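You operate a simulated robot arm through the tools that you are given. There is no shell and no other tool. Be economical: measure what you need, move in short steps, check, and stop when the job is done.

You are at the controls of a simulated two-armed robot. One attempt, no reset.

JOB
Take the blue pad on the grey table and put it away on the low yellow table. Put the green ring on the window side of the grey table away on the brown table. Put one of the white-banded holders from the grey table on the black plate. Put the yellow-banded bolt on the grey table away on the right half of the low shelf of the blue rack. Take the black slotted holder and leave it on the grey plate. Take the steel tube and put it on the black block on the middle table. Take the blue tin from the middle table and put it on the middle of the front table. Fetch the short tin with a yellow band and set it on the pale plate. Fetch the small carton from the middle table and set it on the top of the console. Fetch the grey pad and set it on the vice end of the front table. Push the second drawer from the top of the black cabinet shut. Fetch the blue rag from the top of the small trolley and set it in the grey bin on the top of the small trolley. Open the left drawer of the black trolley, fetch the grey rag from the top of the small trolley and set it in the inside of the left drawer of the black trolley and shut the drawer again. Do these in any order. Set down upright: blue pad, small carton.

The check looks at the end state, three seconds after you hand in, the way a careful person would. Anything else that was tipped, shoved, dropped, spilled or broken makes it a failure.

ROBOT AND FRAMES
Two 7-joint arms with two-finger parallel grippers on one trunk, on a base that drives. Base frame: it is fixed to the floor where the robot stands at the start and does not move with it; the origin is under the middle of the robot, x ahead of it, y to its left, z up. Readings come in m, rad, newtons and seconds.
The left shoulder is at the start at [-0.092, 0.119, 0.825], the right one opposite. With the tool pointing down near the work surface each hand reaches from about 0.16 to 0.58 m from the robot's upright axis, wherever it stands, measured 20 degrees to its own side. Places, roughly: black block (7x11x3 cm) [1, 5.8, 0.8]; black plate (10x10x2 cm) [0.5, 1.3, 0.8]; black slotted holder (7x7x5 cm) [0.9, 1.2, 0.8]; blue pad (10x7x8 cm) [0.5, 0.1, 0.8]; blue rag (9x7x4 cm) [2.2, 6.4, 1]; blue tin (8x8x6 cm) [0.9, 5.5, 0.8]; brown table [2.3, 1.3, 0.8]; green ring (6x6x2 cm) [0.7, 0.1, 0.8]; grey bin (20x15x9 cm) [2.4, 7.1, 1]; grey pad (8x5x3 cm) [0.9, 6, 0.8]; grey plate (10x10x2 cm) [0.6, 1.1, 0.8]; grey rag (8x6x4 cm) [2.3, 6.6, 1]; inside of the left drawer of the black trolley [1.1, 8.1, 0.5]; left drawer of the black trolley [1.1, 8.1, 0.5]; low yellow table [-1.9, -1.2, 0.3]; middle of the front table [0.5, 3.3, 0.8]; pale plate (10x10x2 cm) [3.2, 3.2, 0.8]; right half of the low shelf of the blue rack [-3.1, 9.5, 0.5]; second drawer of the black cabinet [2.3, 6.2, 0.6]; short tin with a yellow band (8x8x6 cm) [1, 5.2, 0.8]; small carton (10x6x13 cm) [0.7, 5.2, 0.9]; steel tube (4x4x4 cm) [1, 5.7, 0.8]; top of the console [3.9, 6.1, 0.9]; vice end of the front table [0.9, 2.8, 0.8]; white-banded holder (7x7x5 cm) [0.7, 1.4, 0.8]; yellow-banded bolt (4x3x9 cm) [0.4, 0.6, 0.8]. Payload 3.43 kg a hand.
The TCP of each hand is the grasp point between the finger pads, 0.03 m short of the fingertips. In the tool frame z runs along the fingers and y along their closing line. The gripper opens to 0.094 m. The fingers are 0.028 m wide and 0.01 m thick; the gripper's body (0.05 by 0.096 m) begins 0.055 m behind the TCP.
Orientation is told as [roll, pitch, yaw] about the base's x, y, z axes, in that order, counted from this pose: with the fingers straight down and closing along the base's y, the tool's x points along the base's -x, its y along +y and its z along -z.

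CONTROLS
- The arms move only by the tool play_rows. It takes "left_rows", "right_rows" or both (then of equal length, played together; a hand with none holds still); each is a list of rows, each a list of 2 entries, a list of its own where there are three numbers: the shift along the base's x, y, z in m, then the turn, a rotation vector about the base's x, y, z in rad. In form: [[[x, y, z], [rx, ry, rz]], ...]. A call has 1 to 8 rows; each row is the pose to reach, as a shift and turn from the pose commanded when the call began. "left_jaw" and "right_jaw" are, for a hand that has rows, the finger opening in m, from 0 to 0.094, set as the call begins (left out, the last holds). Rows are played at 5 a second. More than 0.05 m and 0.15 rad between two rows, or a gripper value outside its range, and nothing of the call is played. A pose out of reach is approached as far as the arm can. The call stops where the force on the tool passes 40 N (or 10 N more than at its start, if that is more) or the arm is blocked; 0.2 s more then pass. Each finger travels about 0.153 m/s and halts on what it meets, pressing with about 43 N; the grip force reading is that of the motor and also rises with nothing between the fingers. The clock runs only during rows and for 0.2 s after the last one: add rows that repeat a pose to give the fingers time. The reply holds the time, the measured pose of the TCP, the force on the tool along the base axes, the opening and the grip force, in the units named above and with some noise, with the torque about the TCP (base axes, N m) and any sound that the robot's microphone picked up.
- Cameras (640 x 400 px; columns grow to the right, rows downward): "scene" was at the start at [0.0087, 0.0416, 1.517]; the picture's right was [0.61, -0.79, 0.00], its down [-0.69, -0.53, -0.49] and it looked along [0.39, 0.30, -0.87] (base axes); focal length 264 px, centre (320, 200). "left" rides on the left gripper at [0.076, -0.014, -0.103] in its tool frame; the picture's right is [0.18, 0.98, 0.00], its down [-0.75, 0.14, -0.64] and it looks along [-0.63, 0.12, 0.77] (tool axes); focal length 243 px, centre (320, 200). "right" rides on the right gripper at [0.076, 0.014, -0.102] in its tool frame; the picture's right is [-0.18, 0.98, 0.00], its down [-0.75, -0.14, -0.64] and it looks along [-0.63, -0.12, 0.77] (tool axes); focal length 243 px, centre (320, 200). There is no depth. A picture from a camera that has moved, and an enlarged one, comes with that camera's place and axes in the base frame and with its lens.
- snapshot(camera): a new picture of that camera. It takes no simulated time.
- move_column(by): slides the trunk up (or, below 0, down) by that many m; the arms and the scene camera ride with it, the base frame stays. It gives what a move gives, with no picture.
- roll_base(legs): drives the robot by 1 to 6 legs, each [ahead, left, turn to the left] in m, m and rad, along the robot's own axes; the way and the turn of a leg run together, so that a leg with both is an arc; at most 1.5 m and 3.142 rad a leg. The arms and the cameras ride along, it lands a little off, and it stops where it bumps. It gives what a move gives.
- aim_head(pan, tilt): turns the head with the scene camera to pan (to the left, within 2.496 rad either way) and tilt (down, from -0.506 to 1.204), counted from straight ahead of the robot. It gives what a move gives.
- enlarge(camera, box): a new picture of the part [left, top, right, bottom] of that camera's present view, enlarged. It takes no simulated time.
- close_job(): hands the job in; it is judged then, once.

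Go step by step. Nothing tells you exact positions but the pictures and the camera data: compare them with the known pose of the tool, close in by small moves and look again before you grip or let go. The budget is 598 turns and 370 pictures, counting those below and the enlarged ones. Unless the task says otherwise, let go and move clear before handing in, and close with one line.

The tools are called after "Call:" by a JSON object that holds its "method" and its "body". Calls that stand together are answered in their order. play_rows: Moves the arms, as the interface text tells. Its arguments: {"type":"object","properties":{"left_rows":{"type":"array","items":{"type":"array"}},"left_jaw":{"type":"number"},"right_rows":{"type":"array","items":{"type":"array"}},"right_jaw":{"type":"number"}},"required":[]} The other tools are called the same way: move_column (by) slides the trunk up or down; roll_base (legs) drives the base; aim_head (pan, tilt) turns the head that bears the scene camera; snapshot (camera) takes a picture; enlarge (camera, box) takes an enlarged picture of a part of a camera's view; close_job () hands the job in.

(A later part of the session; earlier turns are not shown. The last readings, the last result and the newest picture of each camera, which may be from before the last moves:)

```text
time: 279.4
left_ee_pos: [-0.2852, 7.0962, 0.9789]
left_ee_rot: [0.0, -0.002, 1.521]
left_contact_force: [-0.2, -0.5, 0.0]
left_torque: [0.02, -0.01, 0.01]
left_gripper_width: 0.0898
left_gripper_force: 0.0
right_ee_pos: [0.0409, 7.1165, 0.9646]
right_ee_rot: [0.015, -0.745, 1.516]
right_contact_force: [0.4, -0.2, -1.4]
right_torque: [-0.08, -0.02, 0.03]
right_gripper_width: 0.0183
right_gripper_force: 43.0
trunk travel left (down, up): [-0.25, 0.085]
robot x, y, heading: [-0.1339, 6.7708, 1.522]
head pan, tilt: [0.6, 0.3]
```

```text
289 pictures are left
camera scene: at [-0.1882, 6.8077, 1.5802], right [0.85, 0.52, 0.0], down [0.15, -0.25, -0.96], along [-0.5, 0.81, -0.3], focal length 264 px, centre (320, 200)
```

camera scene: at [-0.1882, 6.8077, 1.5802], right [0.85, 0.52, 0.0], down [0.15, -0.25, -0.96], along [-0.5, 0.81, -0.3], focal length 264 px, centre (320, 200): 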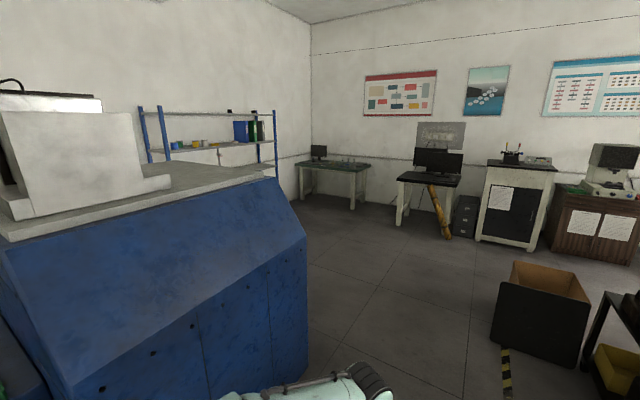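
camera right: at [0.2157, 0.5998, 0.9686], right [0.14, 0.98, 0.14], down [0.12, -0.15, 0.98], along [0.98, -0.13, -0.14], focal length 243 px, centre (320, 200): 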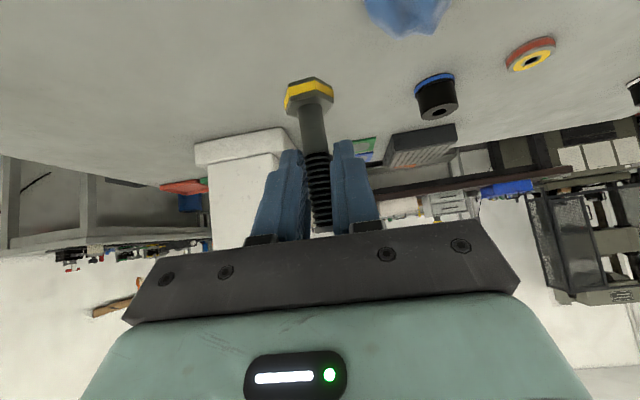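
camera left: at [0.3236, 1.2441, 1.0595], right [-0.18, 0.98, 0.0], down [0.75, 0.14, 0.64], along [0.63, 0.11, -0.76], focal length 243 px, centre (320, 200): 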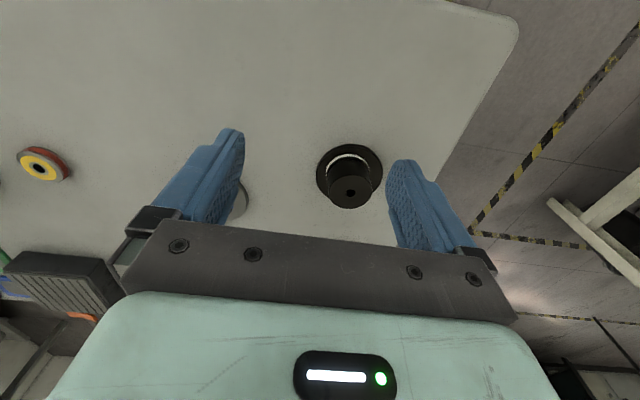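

Call:
{"method": "roll_base", "body": {"legs": [[0, 0, 0.05], [1.1, 0.05, 0], [1.1, 0.05, 0]]}}

Call:
{"method": "aim_head", "body": {"pan": 1.3, "tilt": 0.35}}

Call:
{"method": "snapshot", "body": {"camera": "scene"}}

```text
time: 290.7
left_ee_pos: [-0.4365, 9.2833, 0.9761]
left_ee_rot: [0.0, -0.003, 1.594]
left_contact_force: [0.4, -0.3, 0.3]
left_torque: [0.0, -0.04, -0.01]
left_gripper_width: 0.0899
left_gripper_force: 0.1
right_ee_pos: [-0.1134, 9.3275, 0.9647]
right_ee_rot: [0.016, -0.745, 1.588]
right_contact_force: [-0.8, 0.3, -2.0]
right_torque: [-0.01, -0.03, -0.02]
right_gripper_width: 0.0182
right_gripper_force: 43.3
trunk travel left (down, up): [-0.25, 0.085]
robot x, y, heading: [-0.2662, 8.9712, 1.59]
head pan, tilt: [0.6, 0.3]
```

```text
time: 291.8
left_ee_pos: [-0.4365, 9.2834, 0.9762]
left_ee_rot: [0.001, -0.002, 1.596]
left_contact_force: [-1.2, -0.5, 0.1]
left_torque: [0.01, -0.03, 0.01]
left_gripper_width: 0.0899
left_gripper_force: 0.1
right_ee_pos: [-0.1132, 9.3264, 0.9639]
right_ee_rot: [0.015, -0.744, 1.59]
right_contact_force: [-1.1, 0.8, -1.4]
right_torque: [0.0, 0.03, 0.02]
right_gripper_width: 0.0183
right_gripper_force: 43.4
trunk travel left (down, up): [-0.25, 0.085]
robot x, y, heading: [-0.2624, 8.9669, 1.595]
head pan, tilt: [1.3, 0.351]
```

```text
288 pictures are left
camera scene: at [-0.355, 8.9493, 1.5754], right [0.25, 0.97, 0.0], down [0.33, -0.08, -0.94], along [-0.91, 0.23, -0.34], focal length 264 px, centre (320, 200)
```

scene: 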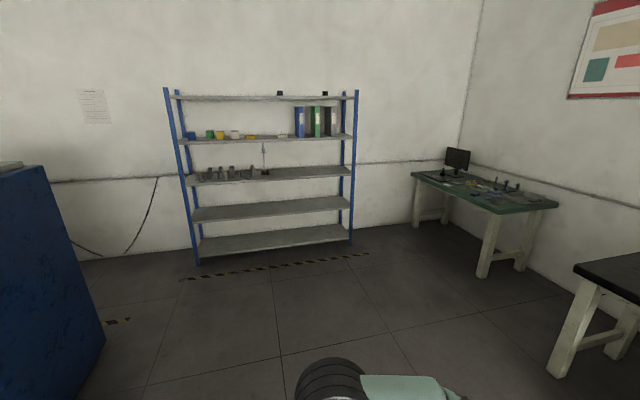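

Call:
{"method": "roll_base", "body": {"legs": [[0, 0, 1.547], [1.0, -0.18, 0], [0.9, -0.17, 0]]}}

Call:
{"method": "aim_head", "body": {"pan": -0.2, "tilt": 0.7}}

Call:
{"method": "snapshot", "body": {"camera": "scene"}}

```text
time: 305.2
left_ee_pos: [-2.485, 9.1603, 0.9764]
left_ee_rot: [-0.002, -0.001, -3.139]
left_contact_force: [-0.4, 1.2, 0.1]
left_torque: [0.0, 0.01, 0.0]
left_gripper_width: 0.0899
left_gripper_force: 0.0
right_ee_pos: [-2.524, 9.4848, 0.9636]
right_ee_rot: [0.015, -0.745, 3.137]
right_contact_force: [1.3, -1.0, -1.4]
right_torque: [-0.02, -0.03, 0.0]
right_gripper_width: 0.018
right_gripper_force: 43.2
trunk travel left (down, up): [-0.25, 0.085]
robot x, y, heading: [-2.165, 9.3212, -3.14]
head pan, tilt: [1.3, 0.351]
```

```text
time: 306.8
left_ee_pos: [-2.4856, 9.1595, 0.9762]
left_ee_rot: [0.001, -0.003, -3.14]
left_contact_force: [-0.1, 0.4, 0.3]
left_torque: [0.0, 0.03, 0.01]
left_gripper_width: 0.0901
left_gripper_force: 0.1
right_ee_pos: [-2.5221, 9.4841, 0.9647]
right_ee_rot: [0.016, -0.744, 3.139]
right_contact_force: [-0.2, -0.2, -1.6]
right_torque: [0.04, -0.03, -0.01]
right_gripper_width: 0.0178
right_gripper_force: 43.0
trunk travel left (down, up): [-0.25, 0.085]
robot x, y, heading: [-2.1692, 9.3269, -3.142]
head pan, tilt: [-0.201, 0.7]
```

```text
287 pictures are left
camera scene: at [-2.2073, 9.3418, 1.544], right [0.2, 0.98, 0.0], down [0.63, -0.13, -0.77], along [-0.75, 0.15, -0.64], focal length 264 px, centre (320, 200)
```

scene: 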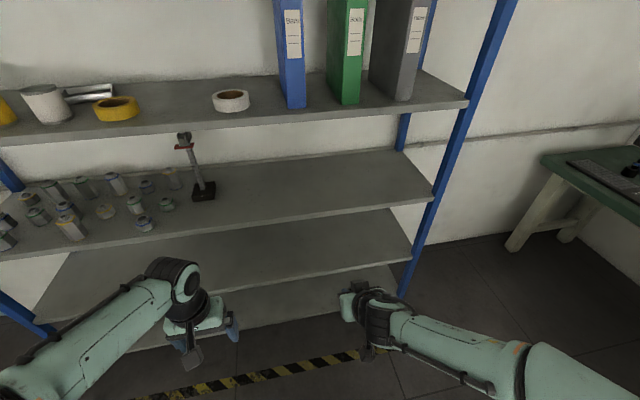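

Call:
{"method": "move_column", "body": {"by": -0.25}}

Call:
{"method": "play_rows", "body": {"right_rows": [[[0, 0, -0.04], [0, 0, 0]], [[0, 0.0, -0.08], [0, 0, 0]]]}}

Call:
{"method": "roll_base", "body": {"legs": [[0.27, 0, 0]]}}

Call:
{"method": "snapshot", "body": {"camera": "right"}}

Call:
{"method": "aim_head", "body": {"pan": -0.3, "tilt": 0.8}}

Call:
{"method": "snapshot", "body": {"camera": "scene"}}

```text
time: 309.4
left_ee_pos: [-2.4853, 9.161, 0.7271]
left_ee_rot: [-0.001, -0.002, -3.139]
left_contact_force: [-0.8, -0.5, 0.3]
left_torque: [0.0, 0.01, 0.02]
left_gripper_width: 0.0901
left_gripper_force: 0.1
right_ee_pos: [-2.5209, 9.4849, 0.7135]
right_ee_rot: [0.016, -0.745, 3.139]
right_contact_force: [0.1, 0.3, -0.8]
right_torque: [0.01, -0.02, 0.01]
right_gripper_width: 0.018
right_gripper_force: 43.1
trunk travel left (down, up): [0.0, 0.335]
robot x, y, heading: [-2.1672, 9.3224, -3.137]
head pan, tilt: [-0.201, 0.7]
```

```text
time: 309.9
left_ee_pos: [-2.4858, 9.1602, 0.7255]
left_ee_rot: [0.0, -0.002, -3.139]
left_contact_force: [0.4, 0.6, -0.6]
left_torque: [-0.01, -0.03, 0.0]
left_gripper_width: 0.09
left_gripper_force: 0.0
right_ee_pos: [-2.5234, 9.4841, 0.634]
right_ee_rot: [0.016, -0.746, 3.137]
right_contact_force: [1.2, -0.1, -0.8]
right_torque: [-0.02, 0.0, -0.02]
right_gripper_width: 0.0178
right_gripper_force: 42.6
trunk travel left (down, up): [0.0, 0.335]
robot x, y, heading: [-2.1693, 9.3255, -3.138]
head pan, tilt: [-0.201, 0.7]
```

```text
time: 311.9
left_ee_pos: [-2.7502, 9.1542, 0.7266]
left_ee_rot: [0.001, -0.002, -3.134]
left_contact_force: [-0.2, -0.5, 0.6]
left_torque: [0.01, -0.04, 0.01]
left_gripper_width: 0.0903
left_gripper_force: 0.0
right_ee_pos: [-2.792, 9.48, 0.6353]
right_ee_rot: [0.015, -0.746, -3.138]
right_contact_force: [0.2, 0.4, -1.8]
right_torque: [-0.05, -0.02, 0.0]
right_gripper_width: 0.0176
right_gripper_force: 43.0
trunk travel left (down, up): [0.0, 0.335]
robot x, y, heading: [-2.4343, 9.3233, -3.129]
head pan, tilt: [-0.201, 0.7]
```

```text
286 pictures are left
camera right: at [-2.6666, 9.4688, 0.6589], right [-0.12, -0.98, 0.14], down [-0.12, 0.15, 0.98], along [-0.99, 0.1, -0.14], focal length 243 px, centre (320, 200)
```

right: 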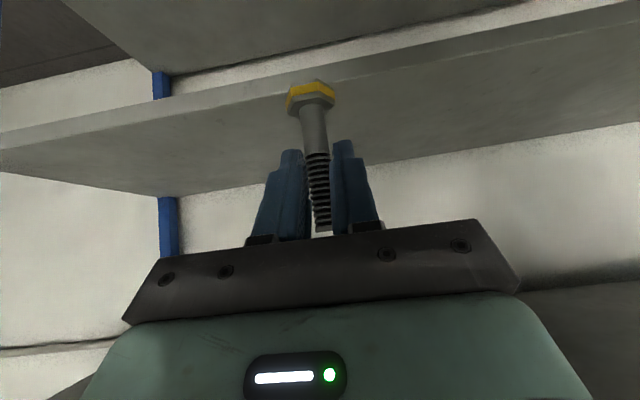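

```text
time: 312.5
left_ee_pos: [-2.7509, 9.1557, 0.7261]
left_ee_rot: [-0.001, -0.003, -3.133]
left_contact_force: [0.7, 0.4, -0.6]
left_torque: [-0.01, 0.01, 0.01]
left_gripper_width: 0.0897
left_gripper_force: 0.1
right_ee_pos: [-2.7916, 9.4805, 0.636]
right_ee_rot: [0.016, -0.747, -3.138]
right_contact_force: [-0.3, 0.1, -0.9]
right_torque: [-0.01, -0.02, 0.0]
right_gripper_width: 0.0175
right_gripper_force: 42.6
trunk travel left (down, up): [0.0, 0.335]
robot x, y, heading: [-2.435, 9.325, -3.131]
head pan, tilt: [-0.3, 0.799]
```

```text
285 pictures are left
camera scene: at [-2.5168, 9.3465, 1.2854], right [0.29, 0.96, 0.0], down [0.69, -0.21, -0.7], along [-0.67, 0.2, -0.72], focal length 264 px, centre (320, 200)
```

scene: 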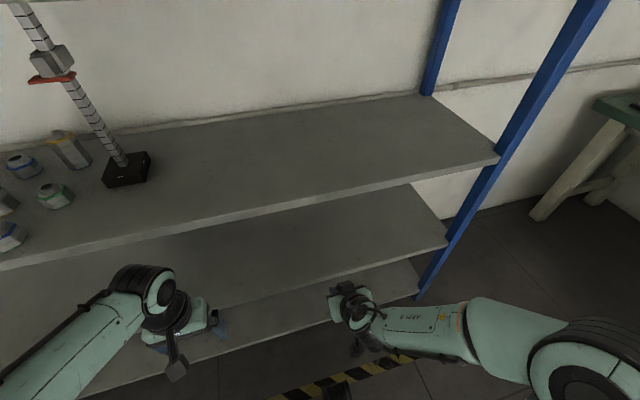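

Call:
{"method": "roll_base", "body": {"legs": [[0.1, 0, 0]]}}

Call:
{"method": "play_rows", "body": {"right_rows": [[[-0.04, 0.0, -0.01], [0, 0, 0]], [[-0.08, 0.0, -0.02], [0, 0, 0]], [[-0.12, 0.0, -0.03], [0, 0, 0]]]}}

Call:
{"method": "snapshot", "body": {"camera": "right"}}

Call:
{"method": "snapshot", "body": {"camera": "scene"}}

```text
time: 313.7
left_ee_pos: [-2.852, 9.1542, 0.7275]
left_ee_rot: [-0.001, -0.001, -3.13]
left_contact_force: [-1.3, 0.3, 0.0]
left_torque: [-0.02, 0.0, -0.02]
left_gripper_width: 0.09
left_gripper_force: 0.0
right_ee_pos: [-2.8921, 9.4784, 0.6347]
right_ee_rot: [0.017, -0.745, -3.136]
right_contact_force: [-0.4, -0.6, -2.2]
right_torque: [0.01, 0.01, 0.0]
right_gripper_width: 0.0174
right_gripper_force: 43.0
trunk travel left (down, up): [0.0, 0.335]
robot x, y, heading: [-2.5371, 9.3252, -3.133]
head pan, tilt: [-0.3, 0.799]
```

```text
time: 314.5
left_ee_pos: [-2.8515, 9.1542, 0.7266]
left_ee_rot: [-0.001, -0.001, -3.132]
left_contact_force: [0.2, 0.0, 0.1]
left_torque: [0.0, -0.03, 0.01]
left_gripper_width: 0.0898
left_gripper_force: 0.0
right_ee_pos: [-3.0121, 9.4768, 0.6036]
right_ee_rot: [0.016, -0.743, -3.136]
right_contact_force: [-0.8, 0.9, -2.3]
right_torque: [-0.01, 0.0, -0.02]
right_gripper_width: 0.0178
right_gripper_force: 42.9
trunk travel left (down, up): [0.0, 0.335]
robot x, y, heading: [-2.5343, 9.3236, -3.135]
head pan, tilt: [-0.3, 0.799]
```

```text
284 pictures are left
camera right: at [-2.8874, 9.466, 0.6274], right [-0.12, -0.98, 0.14], down [-0.12, 0.15, 0.98], along [-0.99, 0.1, -0.14], focal length 243 px, centre (320, 200)
```

right: 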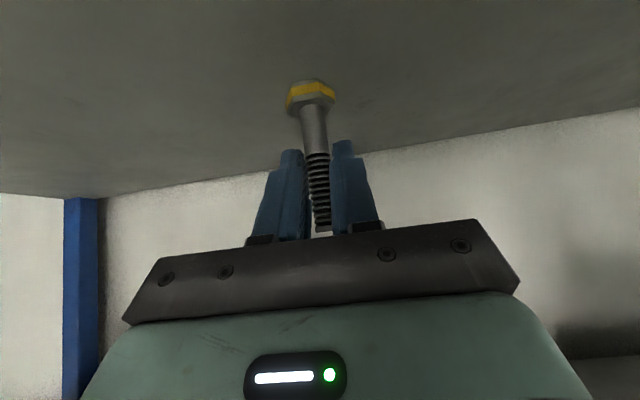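

```text
283 pictures are left
camera scene: at [-2.6176, 9.3455, 1.2853], right [0.29, 0.96, 0.0], down [0.69, -0.2, -0.7], along [-0.67, 0.2, -0.72], focal length 264 px, centre (320, 200)
```

scene: 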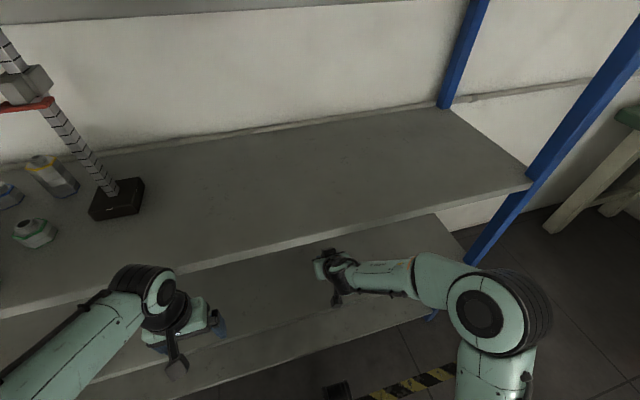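

Call:
{"method": "play_rows", "body": {"right_rows": [[[0, 0.0, -0.02], [0, 0, 0]], [[0, 0.0, -0.035], [0, 0, 0]], [[0, 0.0, -0.039], [0, 0, 0]], [[0, 0.0, -0.042], [0, 0, 0]], [[0, 0.0, -0.045], [0, 0, 0]], [[0, 0.0, -0.048], [0, 0, 0]], [[0, 0.0, -0.051], [0, 0, 0]], [[0, 0.0, -0.054], [0, 0, 0]]]}}

Call:
{"method": "snapshot", "body": {"camera": "right"}}

```text
time: 316.3
left_ee_pos: [-2.8497, 9.1531, 0.7276]
left_ee_rot: [-0.001, -0.002, -3.131]
left_contact_force: [-0.3, -0.5, 0.2]
left_torque: [0.02, -0.02, -0.01]
left_gripper_width: 0.09
left_gripper_force: 0.1
right_ee_pos: [-3.013, 9.4779, 0.5546]
right_ee_rot: [0.014, -0.753, -3.133]
right_contact_force: [2.0, -2.4, 29.9]
right_torque: [-0.01, 0.69, 0.03]
right_gripper_width: 0.0146
right_gripper_force: 42.5
trunk travel left (down, up): [0.0, 0.335]
robot x, y, heading: [-2.5379, 9.3184, -3.129]
head pan, tilt: [-0.3, 0.799]
```

```text
282 pictures are left
camera right: at [-2.8875, 9.4666, 0.5769], right [-0.12, -0.98, 0.14], down [-0.11, 0.15, 0.98], along [-0.99, 0.1, -0.13], focal length 243 px, centre (320, 200)
```

right: 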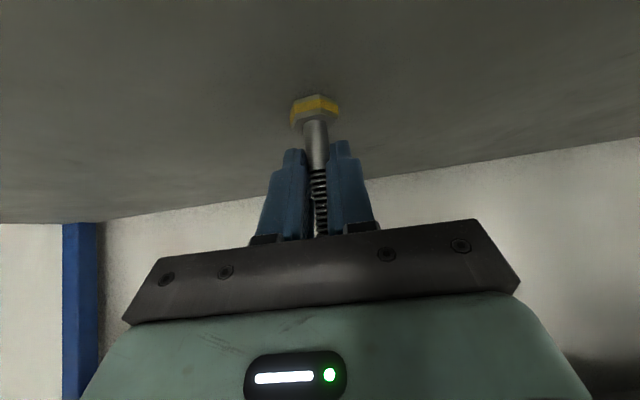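

Call:
{"method": "play_rows", "body": {"right_rows": [[[0, 0, 0.004], [0, 0, 0]], [[0, 0, 0.004], [0, 0, 0]], [[0, 0, 0.004], [0, 0, 0]]], "right_jaw": 0.06}}

Call:
{"method": "snapshot", "body": {"camera": "right"}}

```text
time: 317.1
left_ee_pos: [-2.8525, 9.1537, 0.7278]
left_ee_rot: [-0.001, -0.001, -3.132]
left_contact_force: [-0.3, -0.2, 0.7]
left_torque: [0.02, -0.01, 0.01]
left_gripper_width: 0.0901
left_gripper_force: 0.0
right_ee_pos: [-3.0117, 9.4804, 0.5551]
right_ee_rot: [0.018, -0.745, -3.137]
right_contact_force: [-0.3, -0.3, -0.3]
right_torque: [0.02, 0.02, 0.02]
right_gripper_width: 0.0596
right_gripper_force: 0.0
trunk travel left (down, up): [0.0, 0.335]
robot x, y, heading: [-2.5365, 9.3221, -3.131]
head pan, tilt: [-0.3, 0.799]
```

```text
281 pictures are left
camera right: at [-2.8872, 9.4681, 0.5787], right [-0.12, -0.98, 0.14], down [-0.12, 0.15, 0.98], along [-0.99, 0.1, -0.14], focal length 243 px, centre (320, 200)
```

right: 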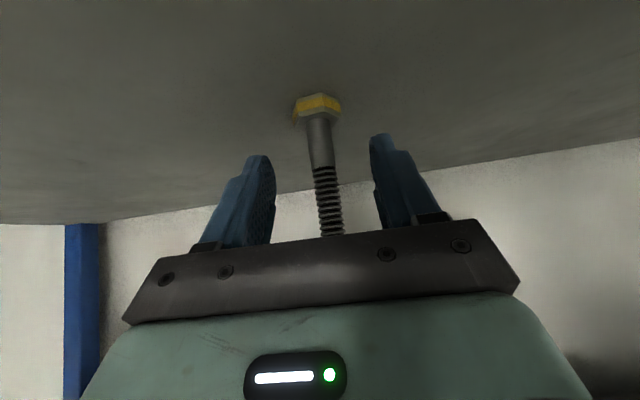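

Standing upright. I'll back the hand straight out and check.

Call:
{"method": "play_rows", "body": {"right_rows": [[[0.03, 0, 0.0], [0, 0, 0]], [[0.07, 0, 0.0], [0, 0, 0]], [[0.11, 0, 0.01], [0, 0, 0]], [[0.15, 0, 0.02], [0, 0, 0]]]}}

Call:
{"method": "snapshot", "body": {"camera": "right"}}

```text
time: 318.1
left_ee_pos: [-2.8512, 9.1533, 0.7266]
left_ee_rot: [0.0, -0.001, -3.13]
left_contact_force: [0.0, -0.2, -0.3]
left_torque: [-0.02, 0.0, 0.0]
left_gripper_width: 0.0898
left_gripper_force: 0.0
right_ee_pos: [-2.8629, 9.4763, 0.5755]
right_ee_rot: [0.015, -0.744, -3.139]
right_contact_force: [0.4, 0.5, -0.3]
right_torque: [-0.02, 0.01, -0.01]
right_gripper_width: 0.0601
right_gripper_force: 0.1
trunk travel left (down, up): [0.0, 0.335]
robot x, y, heading: [-2.5347, 9.3264, -3.134]
head pan, tilt: [-0.3, 0.799]
```

```text
280 pictures are left
camera right: at [-2.7374, 9.4653, 0.5993], right [-0.12, -0.98, 0.14], down [-0.12, 0.15, 0.98], along [-0.99, 0.1, -0.14], focal length 243 px, centre (320, 200)
```

right: 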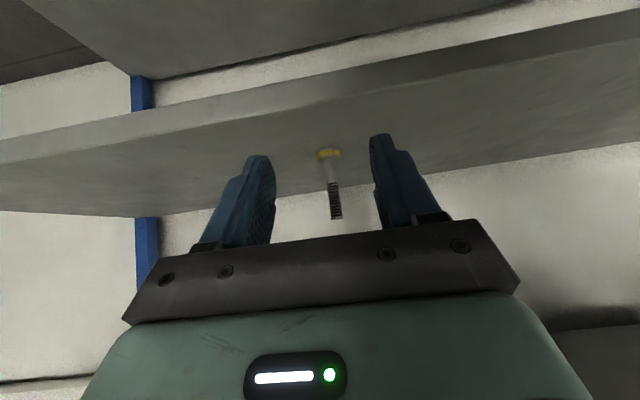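

Call:
{"method": "roll_base", "body": {"legs": [[-0.45, 0, 0]]}}

Call:
{"method": "play_rows", "body": {"right_rows": [[[0, 0, 0.02], [0, 0.12, 0]], [[0, 0, 0.04], [0, 0.25, 0]], [[0.02, 0.01, 0.06], [0, 0.37, 0]], [[0.04, 0.02, 0.08], [0, 0.49, 0]], [[0.05, 0.04, 0.1], [0, 0.61, 0]], [[0.05, 0.06, 0.12], [0, 0.74, 0]]], "right_jaw": 0.094}}

Call:
{"method": "move_column", "body": {"by": 0.25}}

Call:
{"method": "roll_base", "body": {"legs": [[0, 0, -1.57], [0, 0, -1.57], [1.5, 0, 0]]}}

Call:
{"method": "aim_head", "body": {"pan": -0.3, "tilt": 0.4}}

Call:
{"method": "snapshot", "body": {"camera": "scene"}}

```text
time: 320.8
left_ee_pos: [-2.3984, 9.1591, 0.7271]
left_ee_rot: [0.001, -0.002, -3.134]
left_contact_force: [-0.4, 0.0, 0.2]
left_torque: [0.02, 0.01, 0.0]
left_gripper_width: 0.0901
left_gripper_force: 0.0
right_ee_pos: [-2.4087, 9.482, 0.575]
right_ee_rot: [0.015, -0.745, -3.138]
right_contact_force: [-0.4, -0.4, -0.1]
right_torque: [0.0, 0.0, 0.01]
right_gripper_width: 0.0599
right_gripper_force: 0.0
trunk travel left (down, up): [0.0, 0.335]
robot x, y, heading: [-2.0839, 9.3242, -3.135]
head pan, tilt: [-0.3, 0.799]
```

```text
time: 322.4
left_ee_pos: [-2.3994, 9.1594, 0.7266]
left_ee_rot: [-0.003, -0.001, -3.133]
left_contact_force: [-0.6, 0.7, -0.7]
left_torque: [0.03, 0.0, 0.0]
left_gripper_width: 0.09
left_gripper_force: 0.0
right_ee_pos: [-2.4604, 9.5665, 0.7373]
right_ee_rot: [-1.449, -1.251, -1.634]
right_contact_force: [-0.4, -0.6, 0.4]
right_torque: [-0.03, 0.02, 0.02]
right_gripper_width: 0.0938
right_gripper_force: 0.1
right hand out of reach, approached as far as the arm can: row 1, 2, 3, 4, 5, 6
trunk travel left (down, up): [0.0, 0.335]
robot x, y, heading: [-2.0834, 9.3259, -3.134]
head pan, tilt: [-0.3, 0.799]
stopped in row 6 (right hand): the arm was blocked; the commanded pose is now the measured one
```

```text
time: 325.0
left_ee_pos: [-2.3978, 9.1596, 0.977]
left_ee_rot: [0.001, 0.0, -3.133]
left_contact_force: [0.1, -0.3, 0.0]
left_torque: [0.0, -0.04, 0.02]
left_gripper_width: 0.0901
left_gripper_force: 0.0
right_ee_pos: [-2.4594, 9.5683, 0.9867]
right_ee_rot: [-1.445, -1.254, -1.639]
right_contact_force: [0.0, 0.8, 0.2]
right_torque: [0.02, -0.01, -0.01]
right_gripper_width: 0.0943
right_gripper_force: 0.0
trunk travel left (down, up): [-0.25, 0.085]
robot x, y, heading: [-2.0829, 9.3225, -3.134]
head pan, tilt: [-0.3, 0.799]
```

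```text
time: 340.0
left_ee_pos: [-0.2701, 9.4796, 0.9759]
left_ee_rot: [-0.001, 0.0, -0.008]
left_contact_force: [0.8, -0.4, -0.7]
left_torque: [0.01, 0.04, -0.04]
left_gripper_width: 0.0899
left_gripper_force: 0.0
right_ee_pos: [-0.2153, 9.0715, 0.9856]
right_ee_rot: [-1.443, -1.254, 1.488]
right_contact_force: [-0.4, -0.1, 1.2]
right_torque: [-0.01, 0.02, 0.01]
right_gripper_width: 0.094
right_gripper_force: 0.1
trunk travel left (down, up): [-0.25, 0.085]
robot x, y, heading: [-0.5939, 9.3182, -0.01]
head pan, tilt: [-0.3, 0.799]
```

```text
time: 340.9
left_ee_pos: [-0.2696, 9.4799, 0.9771]
left_ee_rot: [0.0, -0.001, -0.007]
left_contact_force: [-0.7, 0.4, -1.1]
left_torque: [0.03, -0.01, -0.02]
left_gripper_width: 0.0902
left_gripper_force: 0.1
right_ee_pos: [-0.2136, 9.0706, 0.9856]
right_ee_rot: [-1.444, -1.253, 1.488]
right_contact_force: [-0.1, -0.1, 0.3]
right_torque: [0.0, 0.01, 0.0]
right_gripper_width: 0.0938
right_gripper_force: 0.0
trunk travel left (down, up): [-0.25, 0.085]
robot x, y, heading: [-0.5922, 9.3195, -0.015]
head pan, tilt: [-0.3, 0.4]
```

```text
279 pictures are left
camera scene: at [-0.5454, 9.2938, 1.5708], right [-0.3, -0.95, 0.0], down [-0.37, 0.12, -0.92], along [0.88, -0.28, -0.39], focal length 264 px, centre (320, 200)
```

scene: 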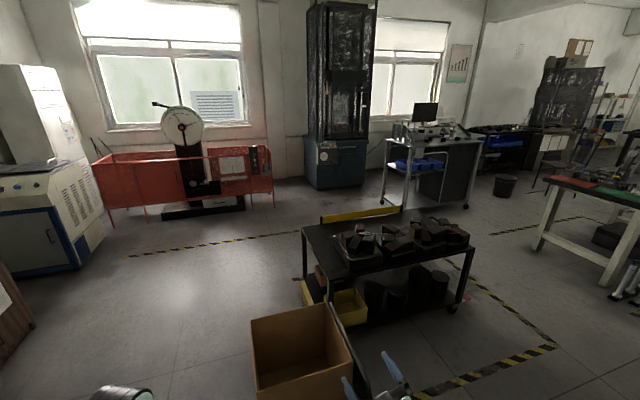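

The bolt is done. I rotated the right hand the wrong way because the base had turned, so I'll restore it to vertical.

Call:
{"method": "play_rows", "body": {"right_rows": [[[-0.02, 0, 0.01], [0.12, 0, 0]], [[-0.04, 0, 0.02], [0.24, 0, 0]], [[-0.04, 0, 0.02], [0.315, 0, 0]]]}}

Call:
{"method": "play_rows", "body": {"right_rows": [[[0, 0, 0], [0, 0.14, 0]], [[0, 0, 0], [0, 0.28, 0]], [[0, 0, 0], [0, 0.42, 0]], [[0, 0, 0], [0, 0.56, 0]], [[0, 0, 0], [0, 0.7, 0]], [[0, 0, 0], [0, 0.84, 0]], [[0, 0, 0], [0, 0.98, 0]], [[0, 0, 0], [0, 1.12, 0]]]}}

Call:
{"method": "play_rows", "body": {"right_rows": [[[0, 0, 0], [0, 0.14, 0]], [[0, 0, 0], [0, 0.28, 0]], [[0, 0, 0], [0, 0.41, 0]]]}}

```text
time: 341.7
left_ee_pos: [-0.2712, 9.4795, 0.9755]
left_ee_rot: [0.001, 0.0, -0.011]
left_contact_force: [0.0, 0.0, 0.9]
left_torque: [-0.02, 0.01, 0.0]
left_gripper_width: 0.0899
left_gripper_force: 0.1
right_ee_pos: [-0.2313, 9.0617, 1.0125]
right_ee_rot: [0.018, -1.545, 0.029]
right_contact_force: [-0.3, 0.0, 0.3]
right_torque: [0.03, -0.02, -0.03]
right_gripper_width: 0.0942
right_gripper_force: 0.0
right hand out of reach, approached as far as the arm can: row 1, 2, 3
trunk travel left (down, up): [-0.25, 0.085]
robot x, y, heading: [-0.588, 9.3196, -0.007]
head pan, tilt: [-0.3, 0.4]
```

```text
time: 343.5
left_ee_pos: [-0.2696, 9.4804, 0.9767]
left_ee_rot: [-0.002, -0.003, -0.009]
left_contact_force: [0.2, 0.3, 0.4]
left_torque: [-0.01, 0.03, 0.02]
left_gripper_width: 0.09
left_gripper_force: 0.0
right_ee_pos: [-0.2324, 9.0627, 1.0105]
right_ee_rot: [0.045, -0.422, 0.001]
right_contact_force: [-0.5, -0.7, 0.3]
right_torque: [0.02, 0.0, 0.0]
right_gripper_width: 0.0939
right_gripper_force: 0.1
trunk travel left (down, up): [-0.25, 0.085]
robot x, y, heading: [-0.5918, 9.3202, -0.005]
head pan, tilt: [-0.3, 0.4]
```

```text
time: 344.3
left_ee_pos: [-0.2698, 9.4817, 0.9769]
left_ee_rot: [-0.002, -0.003, -0.008]
left_contact_force: [0.3, -0.6, 0.3]
left_torque: [-0.01, 0.01, -0.02]
left_gripper_width: 0.0901
left_gripper_force: 0.1
right_ee_pos: [-0.2333, 9.0621, 1.0114]
right_ee_rot: [0.047, -0.015, 0.002]
right_contact_force: [0.4, 0.3, -0.5]
right_torque: [0.02, 0.01, 0.02]
right_gripper_width: 0.094
right_gripper_force: 0.0
trunk travel left (down, up): [-0.25, 0.085]
robot x, y, heading: [-0.5885, 9.3198, -0.015]
head pan, tilt: [-0.3, 0.4]
```

Call:
{"method": "play_rows", "body": {"right_rows": [[[-0.03, 0, -0.01], [-0.047, 0.015, 0]], [[-0.06, 0.01, -0.03], [-0.047, 0.015, -0.01]]]}}

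Call:
{"method": "enlarge", "body": {"camera": "scene", "box": [280, 100, 640, 330]}}

```text
time: 344.9
left_ee_pos: [-0.27, 9.4803, 0.9759]
left_ee_rot: [-0.001, -0.003, -0.007]
left_contact_force: [-0.3, -0.2, 1.2]
left_torque: [0.03, -0.02, -0.01]
left_gripper_width: 0.0898
left_gripper_force: 0.0
right_ee_pos: [-0.2951, 9.0713, 0.9795]
right_ee_rot: [-0.001, 0.001, -0.009]
right_contact_force: [-0.3, 0.1, -1.2]
right_torque: [-0.02, -0.02, 0.02]
right_gripper_width: 0.094
right_gripper_force: 0.1
trunk travel left (down, up): [-0.25, 0.085]
robot x, y, heading: [-0.5919, 9.3251, -0.003]
head pan, tilt: [-0.3, 0.4]
```

```text
1.74 times, centred on (460, 215) of scene
camera zoom: at [-0.546, 9.294, 1.5709], right [-0.3, -0.95, 0.0], down [-0.37, 0.12, -0.92], along [0.88, -0.28, -0.39], focal length 459 px, centre (76, 174)
```

zoom: 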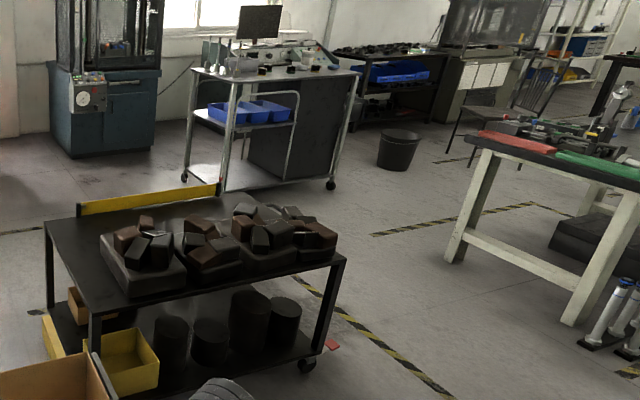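

Call:
{"method": "roll_base", "body": {"legs": [[0, 0.55, 0], [1.5, 0, 0], [0.3, 0, 0]]}}

Call:
{"method": "aim_head", "body": {"pan": -1.5, "tilt": 0.6}}

Call:
{"method": "snapshot", "body": {"camera": "scene"}}

```text
time: 358.9
left_ee_pos: [1.5192, 10.0007, 0.9773]
left_ee_rot: [-0.001, -0.003, -0.023]
left_contact_force: [0.3, 0.2, -0.4]
left_torque: [0.0, 0.01, -0.01]
left_gripper_width: 0.0899
left_gripper_force: 0.2
right_ee_pos: [1.4893, 9.5912, 0.9797]
right_ee_rot: [-0.002, -0.001, -0.023]
right_contact_force: [0.9, -0.4, -0.5]
right_torque: [0.02, 0.03, -0.02]
right_gripper_width: 0.0942
right_gripper_force: 0.0
trunk travel left (down, up): [-0.25, 0.085]
robot x, y, heading: [1.1988, 9.8446, -0.022]
head pan, tilt: [-0.3, 0.4]
```

```text
time: 360.3
left_ee_pos: [1.5184, 10.0012, 0.9762]
left_ee_rot: [-0.001, -0.002, -0.024]
left_contact_force: [0.0, -0.1, 0.7]
left_torque: [0.02, -0.01, 0.02]
left_gripper_width: 0.0903
left_gripper_force: 0.1
right_ee_pos: [1.4892, 9.5927, 0.9808]
right_ee_rot: [-0.003, -0.001, -0.022]
right_contact_force: [0.0, 0.5, -0.9]
right_torque: [0.0, -0.02, -0.04]
right_gripper_width: 0.0942
right_gripper_force: 0.1
trunk travel left (down, up): [-0.25, 0.085]
robot x, y, heading: [1.1928, 9.8432, -0.029]
head pan, tilt: [-1.499, 0.6]
```

```text
277 pictures are left
camera scene: at [1.1567, 9.7593, 1.5527], right [-1.0, -0.05, 0.0], down [-0.03, 0.56, -0.83], along [0.04, -0.82, -0.56], focal length 264 px, centre (320, 200)
```

scene: 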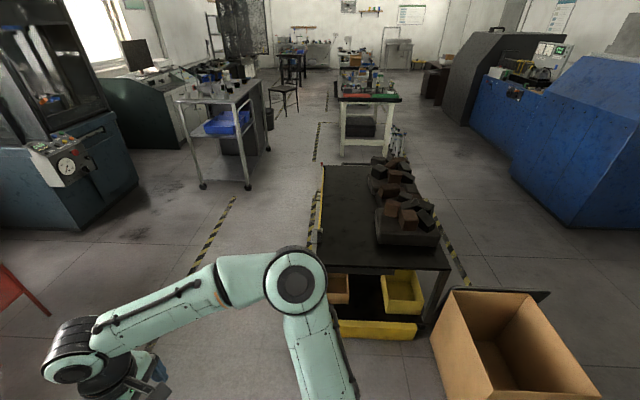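

Call:
{"method": "roll_base", "body": {"legs": [[0.75, 0, 0], [0, -1.25, 0]]}}

Call:
{"method": "aim_head", "body": {"pan": -2.4, "tilt": 0.7}}

Call:
{"method": "snapshot", "body": {"camera": "scene"}}

Call:
{"method": "aim_head", "body": {"pan": -1.3, "tilt": 0.6}}

Call:
{"method": "snapshot", "body": {"camera": "scene"}}

```text
time: 375.1
left_ee_pos: [2.23, 8.7323, 0.9773]
left_ee_rot: [0.001, -0.002, -0.036]
left_contact_force: [-1.1, 0.2, 0.2]
left_torque: [0.02, 0.03, 0.01]
left_gripper_width: 0.0901
left_gripper_force: 0.0
right_ee_pos: [2.1947, 8.3246, 0.9802]
right_ee_rot: [-0.002, -0.001, -0.035]
right_contact_force: [-0.6, 0.1, -0.1]
right_torque: [0.01, -0.01, 0.03]
right_gripper_width: 0.0937
right_gripper_force: 0.0
trunk travel left (down, up): [-0.25, 0.085]
robot x, y, heading: [1.9055, 8.5784, -0.038]
head pan, tilt: [-1.499, 0.6]
```

```text
time: 376.3
left_ee_pos: [2.2292, 8.7333, 0.9774]
left_ee_rot: [0.0, -0.002, -0.036]
left_contact_force: [-0.2, -0.1, -0.3]
left_torque: [-0.01, -0.02, -0.01]
left_gripper_width: 0.0899
left_gripper_force: 0.1
right_ee_pos: [2.1949, 8.3234, 0.9799]
right_ee_rot: [-0.002, 0.0, -0.036]
right_contact_force: [-0.5, -0.2, 0.1]
right_torque: [0.01, -0.03, 0.02]
right_gripper_width: 0.0938
right_gripper_force: 0.1
trunk travel left (down, up): [-0.25, 0.085]
robot x, y, heading: [1.9049, 8.581, -0.037]
head pan, tilt: [-2.4, 0.7]
```

```text
276 pictures are left
camera scene: at [1.7977, 8.5293, 1.544], right [-0.65, 0.76, 0.0], down [0.49, 0.42, -0.77], along [-0.58, -0.5, -0.64], focal length 264 px, centre (320, 200)
```

scene: 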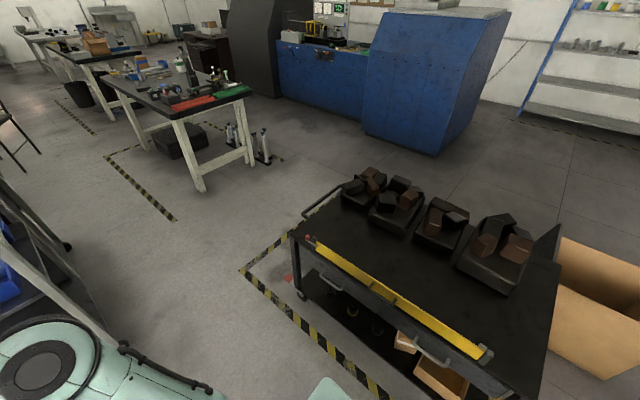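

```text
time: 377.6
left_ee_pos: [2.2301, 8.7325, 0.9764]
left_ee_rot: [-0.001, 0.0, -0.037]
left_contact_force: [0.5, 0.5, 0.2]
left_torque: [0.01, 0.0, 0.01]
left_gripper_width: 0.0898
left_gripper_force: 0.1
right_ee_pos: [2.1944, 8.3231, 0.9802]
right_ee_rot: [-0.002, 0.001, -0.036]
right_contact_force: [0.4, 0.0, -0.2]
right_torque: [0.01, 0.03, 0.0]
right_gripper_width: 0.0938
right_gripper_force: 0.0
trunk travel left (down, up): [-0.25, 0.085]
robot x, y, heading: [1.9039, 8.5838, -0.036]
head pan, tilt: [-1.3, 0.6]
```

```text
275 pictures are left
camera scene: at [1.8827, 8.4984, 1.5527], right [-0.97, -0.23, 0.0], down [-0.13, 0.55, -0.83], along [0.19, -0.8, -0.56], focal length 264 px, centre (320, 200)
```

scene: 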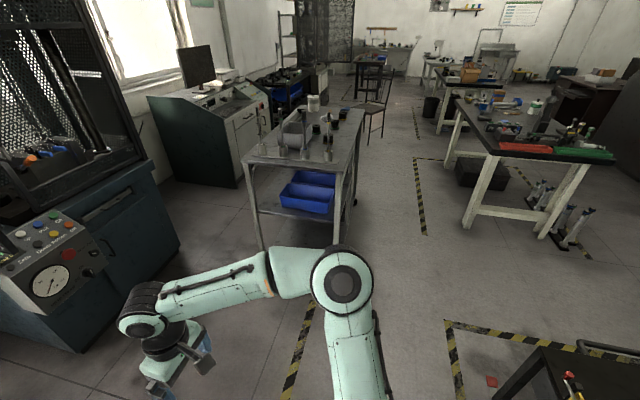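

Call:
{"method": "aim_head", "body": {"pan": -2.45, "tilt": 0.9}}

Call:
{"method": "enlarge", "body": {"camera": "scene", "box": [220, 100, 540, 300]}}

Call:
{"method": "aim_head", "body": {"pan": -1.15, "tilt": 0.55}}

Call:
{"method": "enlarge", "body": {"camera": "scene", "box": [200, 80, 480, 255]}}

```text
time: 379.0
left_ee_pos: [2.2295, 8.7323, 0.9775]
left_ee_rot: [0.0, -0.001, -0.036]
left_contact_force: [0.1, -0.6, -0.2]
left_torque: [0.0, -0.01, 0.0]
left_gripper_width: 0.0902
left_gripper_force: 0.1
right_ee_pos: [2.1949, 8.3245, 0.9806]
right_ee_rot: [-0.003, 0.0, -0.035]
right_contact_force: [-0.5, 0.7, 0.3]
right_torque: [0.0, -0.01, 0.02]
right_gripper_width: 0.0941
right_gripper_force: 0.1
trunk travel left (down, up): [-0.25, 0.085]
robot x, y, heading: [1.9071, 8.5809, -0.036]
head pan, tilt: [-2.45, 0.901]
```

```text
2.00 times, centred on (380, 200) of scene
camera zoom: at [1.8025, 8.5384, 1.5279], right [-0.61, 0.79, 0.0], down [0.62, 0.48, -0.62], along [-0.49, -0.38, -0.78], focal length 528 px, centre (200, 200)
```

zoom: 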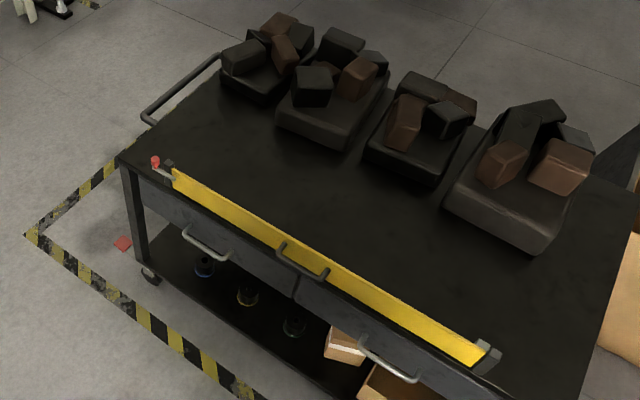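

```text
time: 380.5
left_ee_pos: [2.2302, 8.7337, 0.9772]
left_ee_rot: [0.001, -0.002, -0.035]
left_contact_force: [-0.3, 0.1, -0.5]
left_torque: [0.0, -0.01, -0.01]
left_gripper_width: 0.0897
left_gripper_force: 0.1
right_ee_pos: [2.1955, 8.3241, 0.9799]
right_ee_rot: [-0.001, -0.001, -0.035]
right_contact_force: [-0.1, 0.1, -0.2]
right_torque: [-0.02, 0.02, 0.01]
right_gripper_width: 0.094
right_gripper_force: 0.1
trunk travel left (down, up): [-0.25, 0.085]
robot x, y, heading: [1.905, 8.5792, -0.034]
head pan, tilt: [-1.15, 0.55]
```

```text
2.29 times, centred on (340, 168) of scene
camera zoom: at [1.8959, 8.5011, 1.5572], right [-0.93, -0.37, 0.0], down [-0.2, 0.48, -0.85], along [0.32, -0.79, -0.52], focal length 603 px, centre (274, 274)
```

zoom: 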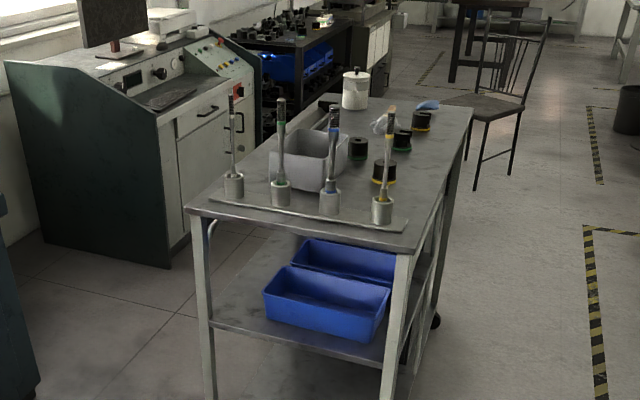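

Call:
{"method": "roll_base", "body": {"legs": [[-0.15, 0, 0.036], [0, -1.2, 0]]}}

Call:
{"method": "aim_head", "body": {"pan": -0.6, "tilt": 0.75}}

Call:
{"method": "snapshot", "body": {"camera": "scene"}}

```text
time: 392.4
left_ee_pos: [2.0713, 7.5508, 0.9758]
left_ee_rot: [-0.002, -0.002, -0.003]
left_contact_force: [0.3, 0.7, 0.5]
left_torque: [-0.01, -0.04, -0.03]
left_gripper_width: 0.0897
left_gripper_force: 0.0
right_ee_pos: [2.0512, 7.1404, 0.9796]
right_ee_rot: [0.0, -0.001, -0.004]
right_contact_force: [-0.5, 0.3, 1.0]
right_torque: [0.03, 0.05, 0.02]
right_gripper_width: 0.0942
right_gripper_force: 0.1
trunk travel left (down, up): [-0.25, 0.085]
robot x, y, heading: [1.756, 7.3903, -0.007]
head pan, tilt: [-1.15, 0.55]
stopped in leg 2: the robot was blocked; the commanded pose is now the measured one
```

```text
time: 393.3
left_ee_pos: [2.0734, 7.5505, 0.9763]
left_ee_rot: [-0.001, -0.001, -0.006]
left_contact_force: [-0.2, 0.0, -0.1]
left_torque: [-0.02, -0.03, -0.04]
left_gripper_width: 0.09
left_gripper_force: 0.2
right_ee_pos: [2.0513, 7.1405, 0.9811]
right_ee_rot: [-0.001, 0.001, -0.002]
right_contact_force: [0.3, -0.9, 0.8]
right_torque: [0.04, 0.04, 0.02]
right_gripper_width: 0.0939
right_gripper_force: 0.1
trunk travel left (down, up): [-0.25, 0.085]
robot x, y, heading: [1.7558, 7.3898, -0.007]
head pan, tilt: [-0.6, 0.75]
```

```text
272 pictures are left
camera scene: at [1.7782, 7.3432, 1.5398], right [-0.57, -0.82, 0.0], down [-0.56, 0.39, -0.73], along [0.6, -0.42, -0.68], focal length 264 px, centre (320, 200)
```

scene: 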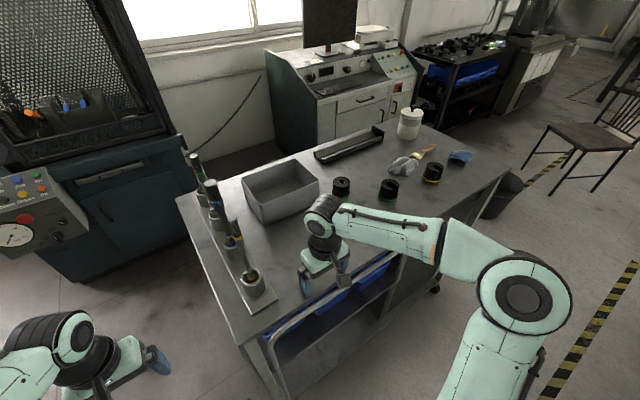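

The base was blocked near the trolley. I'll raise the trunk, back off a little and look.

Call:
{"method": "snapshot", "body": {"camera": "right"}}

Call:
{"method": "roll_base", "body": {"legs": [[-0.1, 0.03, 0]]}}

Call:
{"method": "snapshot", "body": {"camera": "scene"}}

```text
271 pictures are left
camera right: at [1.974, 7.1563, 1.0827], right [0.19, 0.98, 0.0], down [0.75, -0.14, 0.64], along [0.63, -0.12, -0.77], focal length 243 px, centre (320, 200)
```

right: 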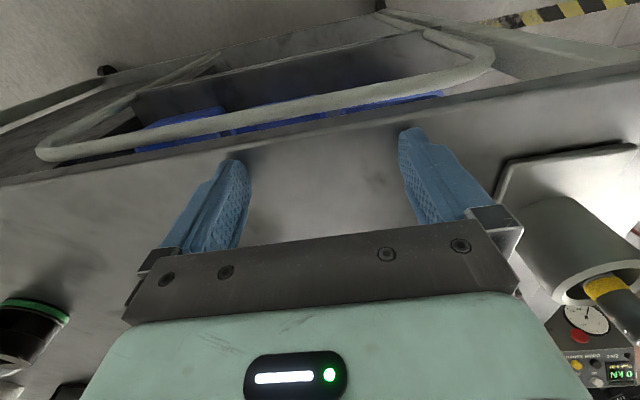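

```text
time: 394.5
left_ee_pos: [1.9722, 7.5823, 0.9775]
left_ee_rot: [-0.001, -0.003, -0.004]
left_contact_force: [-0.4, 1.0, 0.0]
left_torque: [0.0, 0.0, 0.03]
left_gripper_width: 0.0902
left_gripper_force: 0.0
right_ee_pos: [1.9502, 7.1713, 0.9816]
right_ee_rot: [-0.001, 0.0, -0.002]
right_contact_force: [-0.3, -0.4, 0.0]
right_torque: [0.01, -0.02, -0.01]
right_gripper_width: 0.094
right_gripper_force: 0.1
trunk travel left (down, up): [-0.25, 0.085]
robot x, y, heading: [1.6551, 7.4167, -0.004]
head pan, tilt: [-0.6, 0.75]
```

```text
270 pictures are left
camera scene: at [1.6771, 7.3742, 1.5398], right [-0.57, -0.82, 0.0], down [-0.56, 0.39, -0.73], along [0.6, -0.42, -0.68], focal length 264 px, centre (320, 200)
```

scene: 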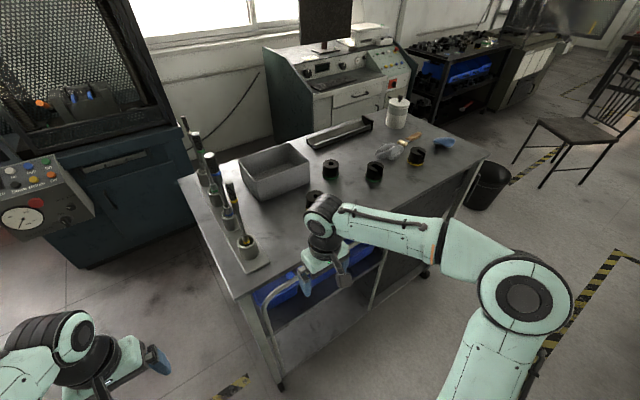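

Call:
{"method": "move_column", "body": {"by": 0.085}}

Call:
{"method": "play_rows", "body": {"right_rows": [[[-0.02, 0, 0.03], [0, 0, 0]], [[-0.04, 0, 0.06], [0, 0, 0]]], "left_rows": [[[-0.02, 0, 0.03], [0, 0, 0]], [[-0.04, 0, 0.06], [0, 0, 0]]]}}

Call:
{"method": "roll_base", "body": {"legs": [[0, -0.75, 0]]}}

Call:
{"method": "aim_head", "body": {"pan": -0.1, "tilt": 0.8}}

Call:
{"method": "snapshot", "body": {"camera": "scene"}}

```text
time: 395.7
left_ee_pos: [1.9706, 7.5816, 1.0623]
left_ee_rot: [-0.001, -0.001, -0.005]
left_contact_force: [0.0, 0.0, -0.2]
left_torque: [0.02, -0.01, -0.05]
left_gripper_width: 0.09
left_gripper_force: 0.1
right_ee_pos: [1.9498, 7.1707, 1.0657]
right_ee_rot: [0.0, 0.0, -0.004]
right_contact_force: [0.5, 0.0, -0.5]
right_torque: [0.0, 0.0, 0.0]
right_gripper_width: 0.0942
right_gripper_force: 0.0
trunk travel left (down, up): [-0.335, 0.0]
robot x, y, heading: [1.6534, 7.42, -0.002]
head pan, tilt: [-0.6, 0.75]
```

```text
time: 396.3
left_ee_pos: [1.9297, 7.5823, 1.1222]
left_ee_rot: [-0.002, -0.004, -0.004]
left_contact_force: [-0.1, -0.4, -1.1]
left_torque: [0.01, -0.02, -0.01]
left_gripper_width: 0.0899
left_gripper_force: 0.0
right_ee_pos: [1.9087, 7.1721, 1.125]
right_ee_rot: [-0.004, 0.001, -0.003]
right_contact_force: [-0.1, 0.2, -0.2]
right_torque: [0.0, -0.04, -0.02]
right_gripper_width: 0.0943
right_gripper_force: 0.0
trunk travel left (down, up): [-0.335, 0.0]
robot x, y, heading: [1.6527, 7.4202, -0.008]
head pan, tilt: [-0.6, 0.75]
```

```text
time: 403.4
left_ee_pos: [1.9266, 6.8291, 1.1227]
left_ee_rot: [0.0, -0.003, -0.01]
left_contact_force: [0.5, -0.3, -0.3]
left_torque: [-0.03, -0.01, -0.03]
left_gripper_width: 0.0899
left_gripper_force: 0.0
right_ee_pos: [1.9025, 6.4169, 1.1258]
right_ee_rot: [-0.001, 0.001, -0.008]
right_contact_force: [-0.2, 0.2, 0.1]
right_torque: [-0.02, 0.01, 0.02]
right_gripper_width: 0.0938
right_gripper_force: 0.0
trunk travel left (down, up): [-0.335, 0.0]
robot x, y, heading: [1.6472, 6.6689, -0.014]
head pan, tilt: [-0.6, 0.75]
```

```text
time: 404.3
left_ee_pos: [1.9272, 6.8291, 1.1217]
left_ee_rot: [-0.001, -0.001, -0.011]
left_contact_force: [-0.2, 0.1, -0.4]
left_torque: [-0.02, 0.02, -0.01]
left_gripper_width: 0.09
left_gripper_force: 0.0
right_ee_pos: [1.9034, 6.4184, 1.1262]
right_ee_rot: [0.002, 0.001, -0.007]
right_contact_force: [0.1, -0.1, -0.3]
right_torque: [-0.03, -0.03, 0.01]
right_gripper_width: 0.0937
right_gripper_force: 0.0
trunk travel left (down, up): [-0.335, 0.0]
robot x, y, heading: [1.6488, 6.665, -0.007]
head pan, tilt: [-0.099, 0.799]
```

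```text
269 pictures are left
camera scene: at [1.6837, 6.6597, 1.6256], right [-0.11, -0.99, 0.0], down [-0.71, 0.08, -0.7], along [0.69, -0.08, -0.72], focal length 264 px, centre (320, 200)
```

scene: 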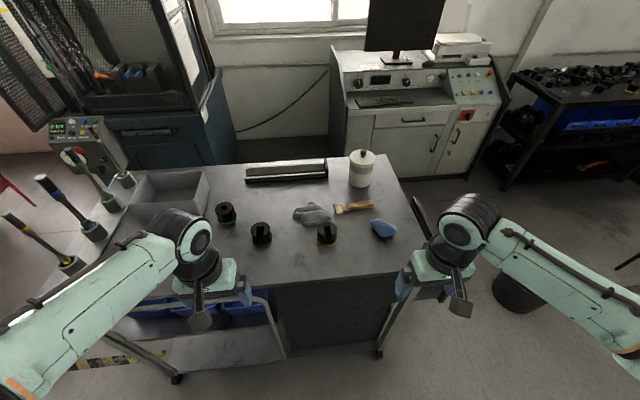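

Call:
{"method": "roll_base", "body": {"legs": [[0.09, -0.08, 0]]}}

Call:
{"method": "play_rows", "body": {"right_rows": [[[0.04, 0.01, 0], [0, 0, 0]], [[0.08, 0.02, 0], [0, 0, 0]], [[0.12, 0.03, 0], [0, 0, 0]], [[0.15, 0.045, 0], [0, 0, 0]]]}}

Call:
{"method": "snapshot", "body": {"camera": "right"}}

Call:
{"method": "snapshot", "body": {"camera": "scene"}}

```text
time: 405.6
left_ee_pos: [2.0139, 6.7486, 1.1216]
left_ee_rot: [-0.001, -0.003, -0.009]
left_contact_force: [-0.1, -0.3, -0.4]
left_torque: [-0.01, 0.03, -0.01]
left_gripper_width: 0.0902
left_gripper_force: 0.0
right_ee_pos: [1.9899, 6.3376, 1.1252]
right_ee_rot: [-0.001, -0.001, -0.012]
right_contact_force: [0.0, -0.1, 0.4]
right_torque: [0.03, -0.01, 0.01]
right_gripper_width: 0.0939
right_gripper_force: 0.1
trunk travel left (down, up): [-0.335, 0.0]
robot x, y, heading: [1.7357, 6.5879, -0.015]
head pan, tilt: [-0.099, 0.799]
```

```text
time: 406.6
left_ee_pos: [2.0161, 6.7489, 1.1219]
left_ee_rot: [-0.002, -0.003, -0.011]
left_contact_force: [0.0, 0.5, 0.8]
left_torque: [0.02, 0.02, -0.02]
left_gripper_width: 0.0903
left_gripper_force: 0.0
right_ee_pos: [2.1432, 6.3831, 1.1239]
right_ee_rot: [-0.002, 0.0, -0.011]
right_contact_force: [-0.1, 0.4, -0.5]
right_torque: [-0.04, 0.01, -0.04]
right_gripper_width: 0.0942
right_gripper_force: 0.1
trunk travel left (down, up): [-0.335, 0.0]
robot x, y, heading: [1.7319, 6.5872, -0.009]
head pan, tilt: [-0.099, 0.799]
```

```text
268 pictures are left
camera right: at [2.0652, 6.3988, 1.2262], right [0.19, 0.98, 0.0], down [0.75, -0.15, 0.64], along [0.63, -0.13, -0.77], focal length 243 px, centre (320, 200)
```

right: 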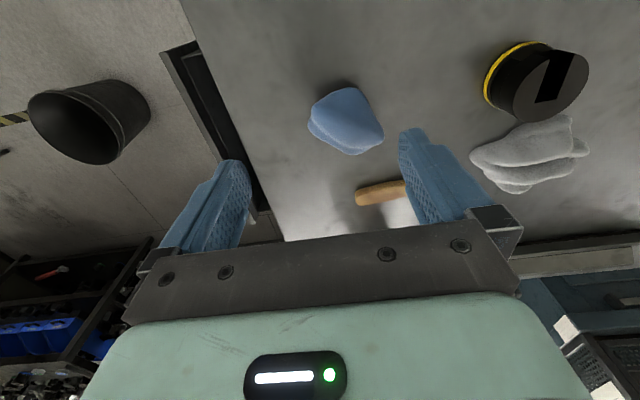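

```text
267 pictures are left
camera scene: at [1.7726, 6.5809, 1.6256], right [-0.11, -0.99, 0.0], down [-0.71, 0.08, -0.7], along [0.69, -0.08, -0.72], focal length 264 px, centre (320, 200)
```

scene: 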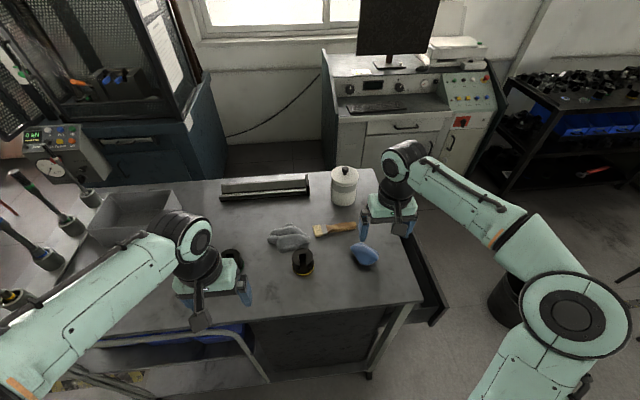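

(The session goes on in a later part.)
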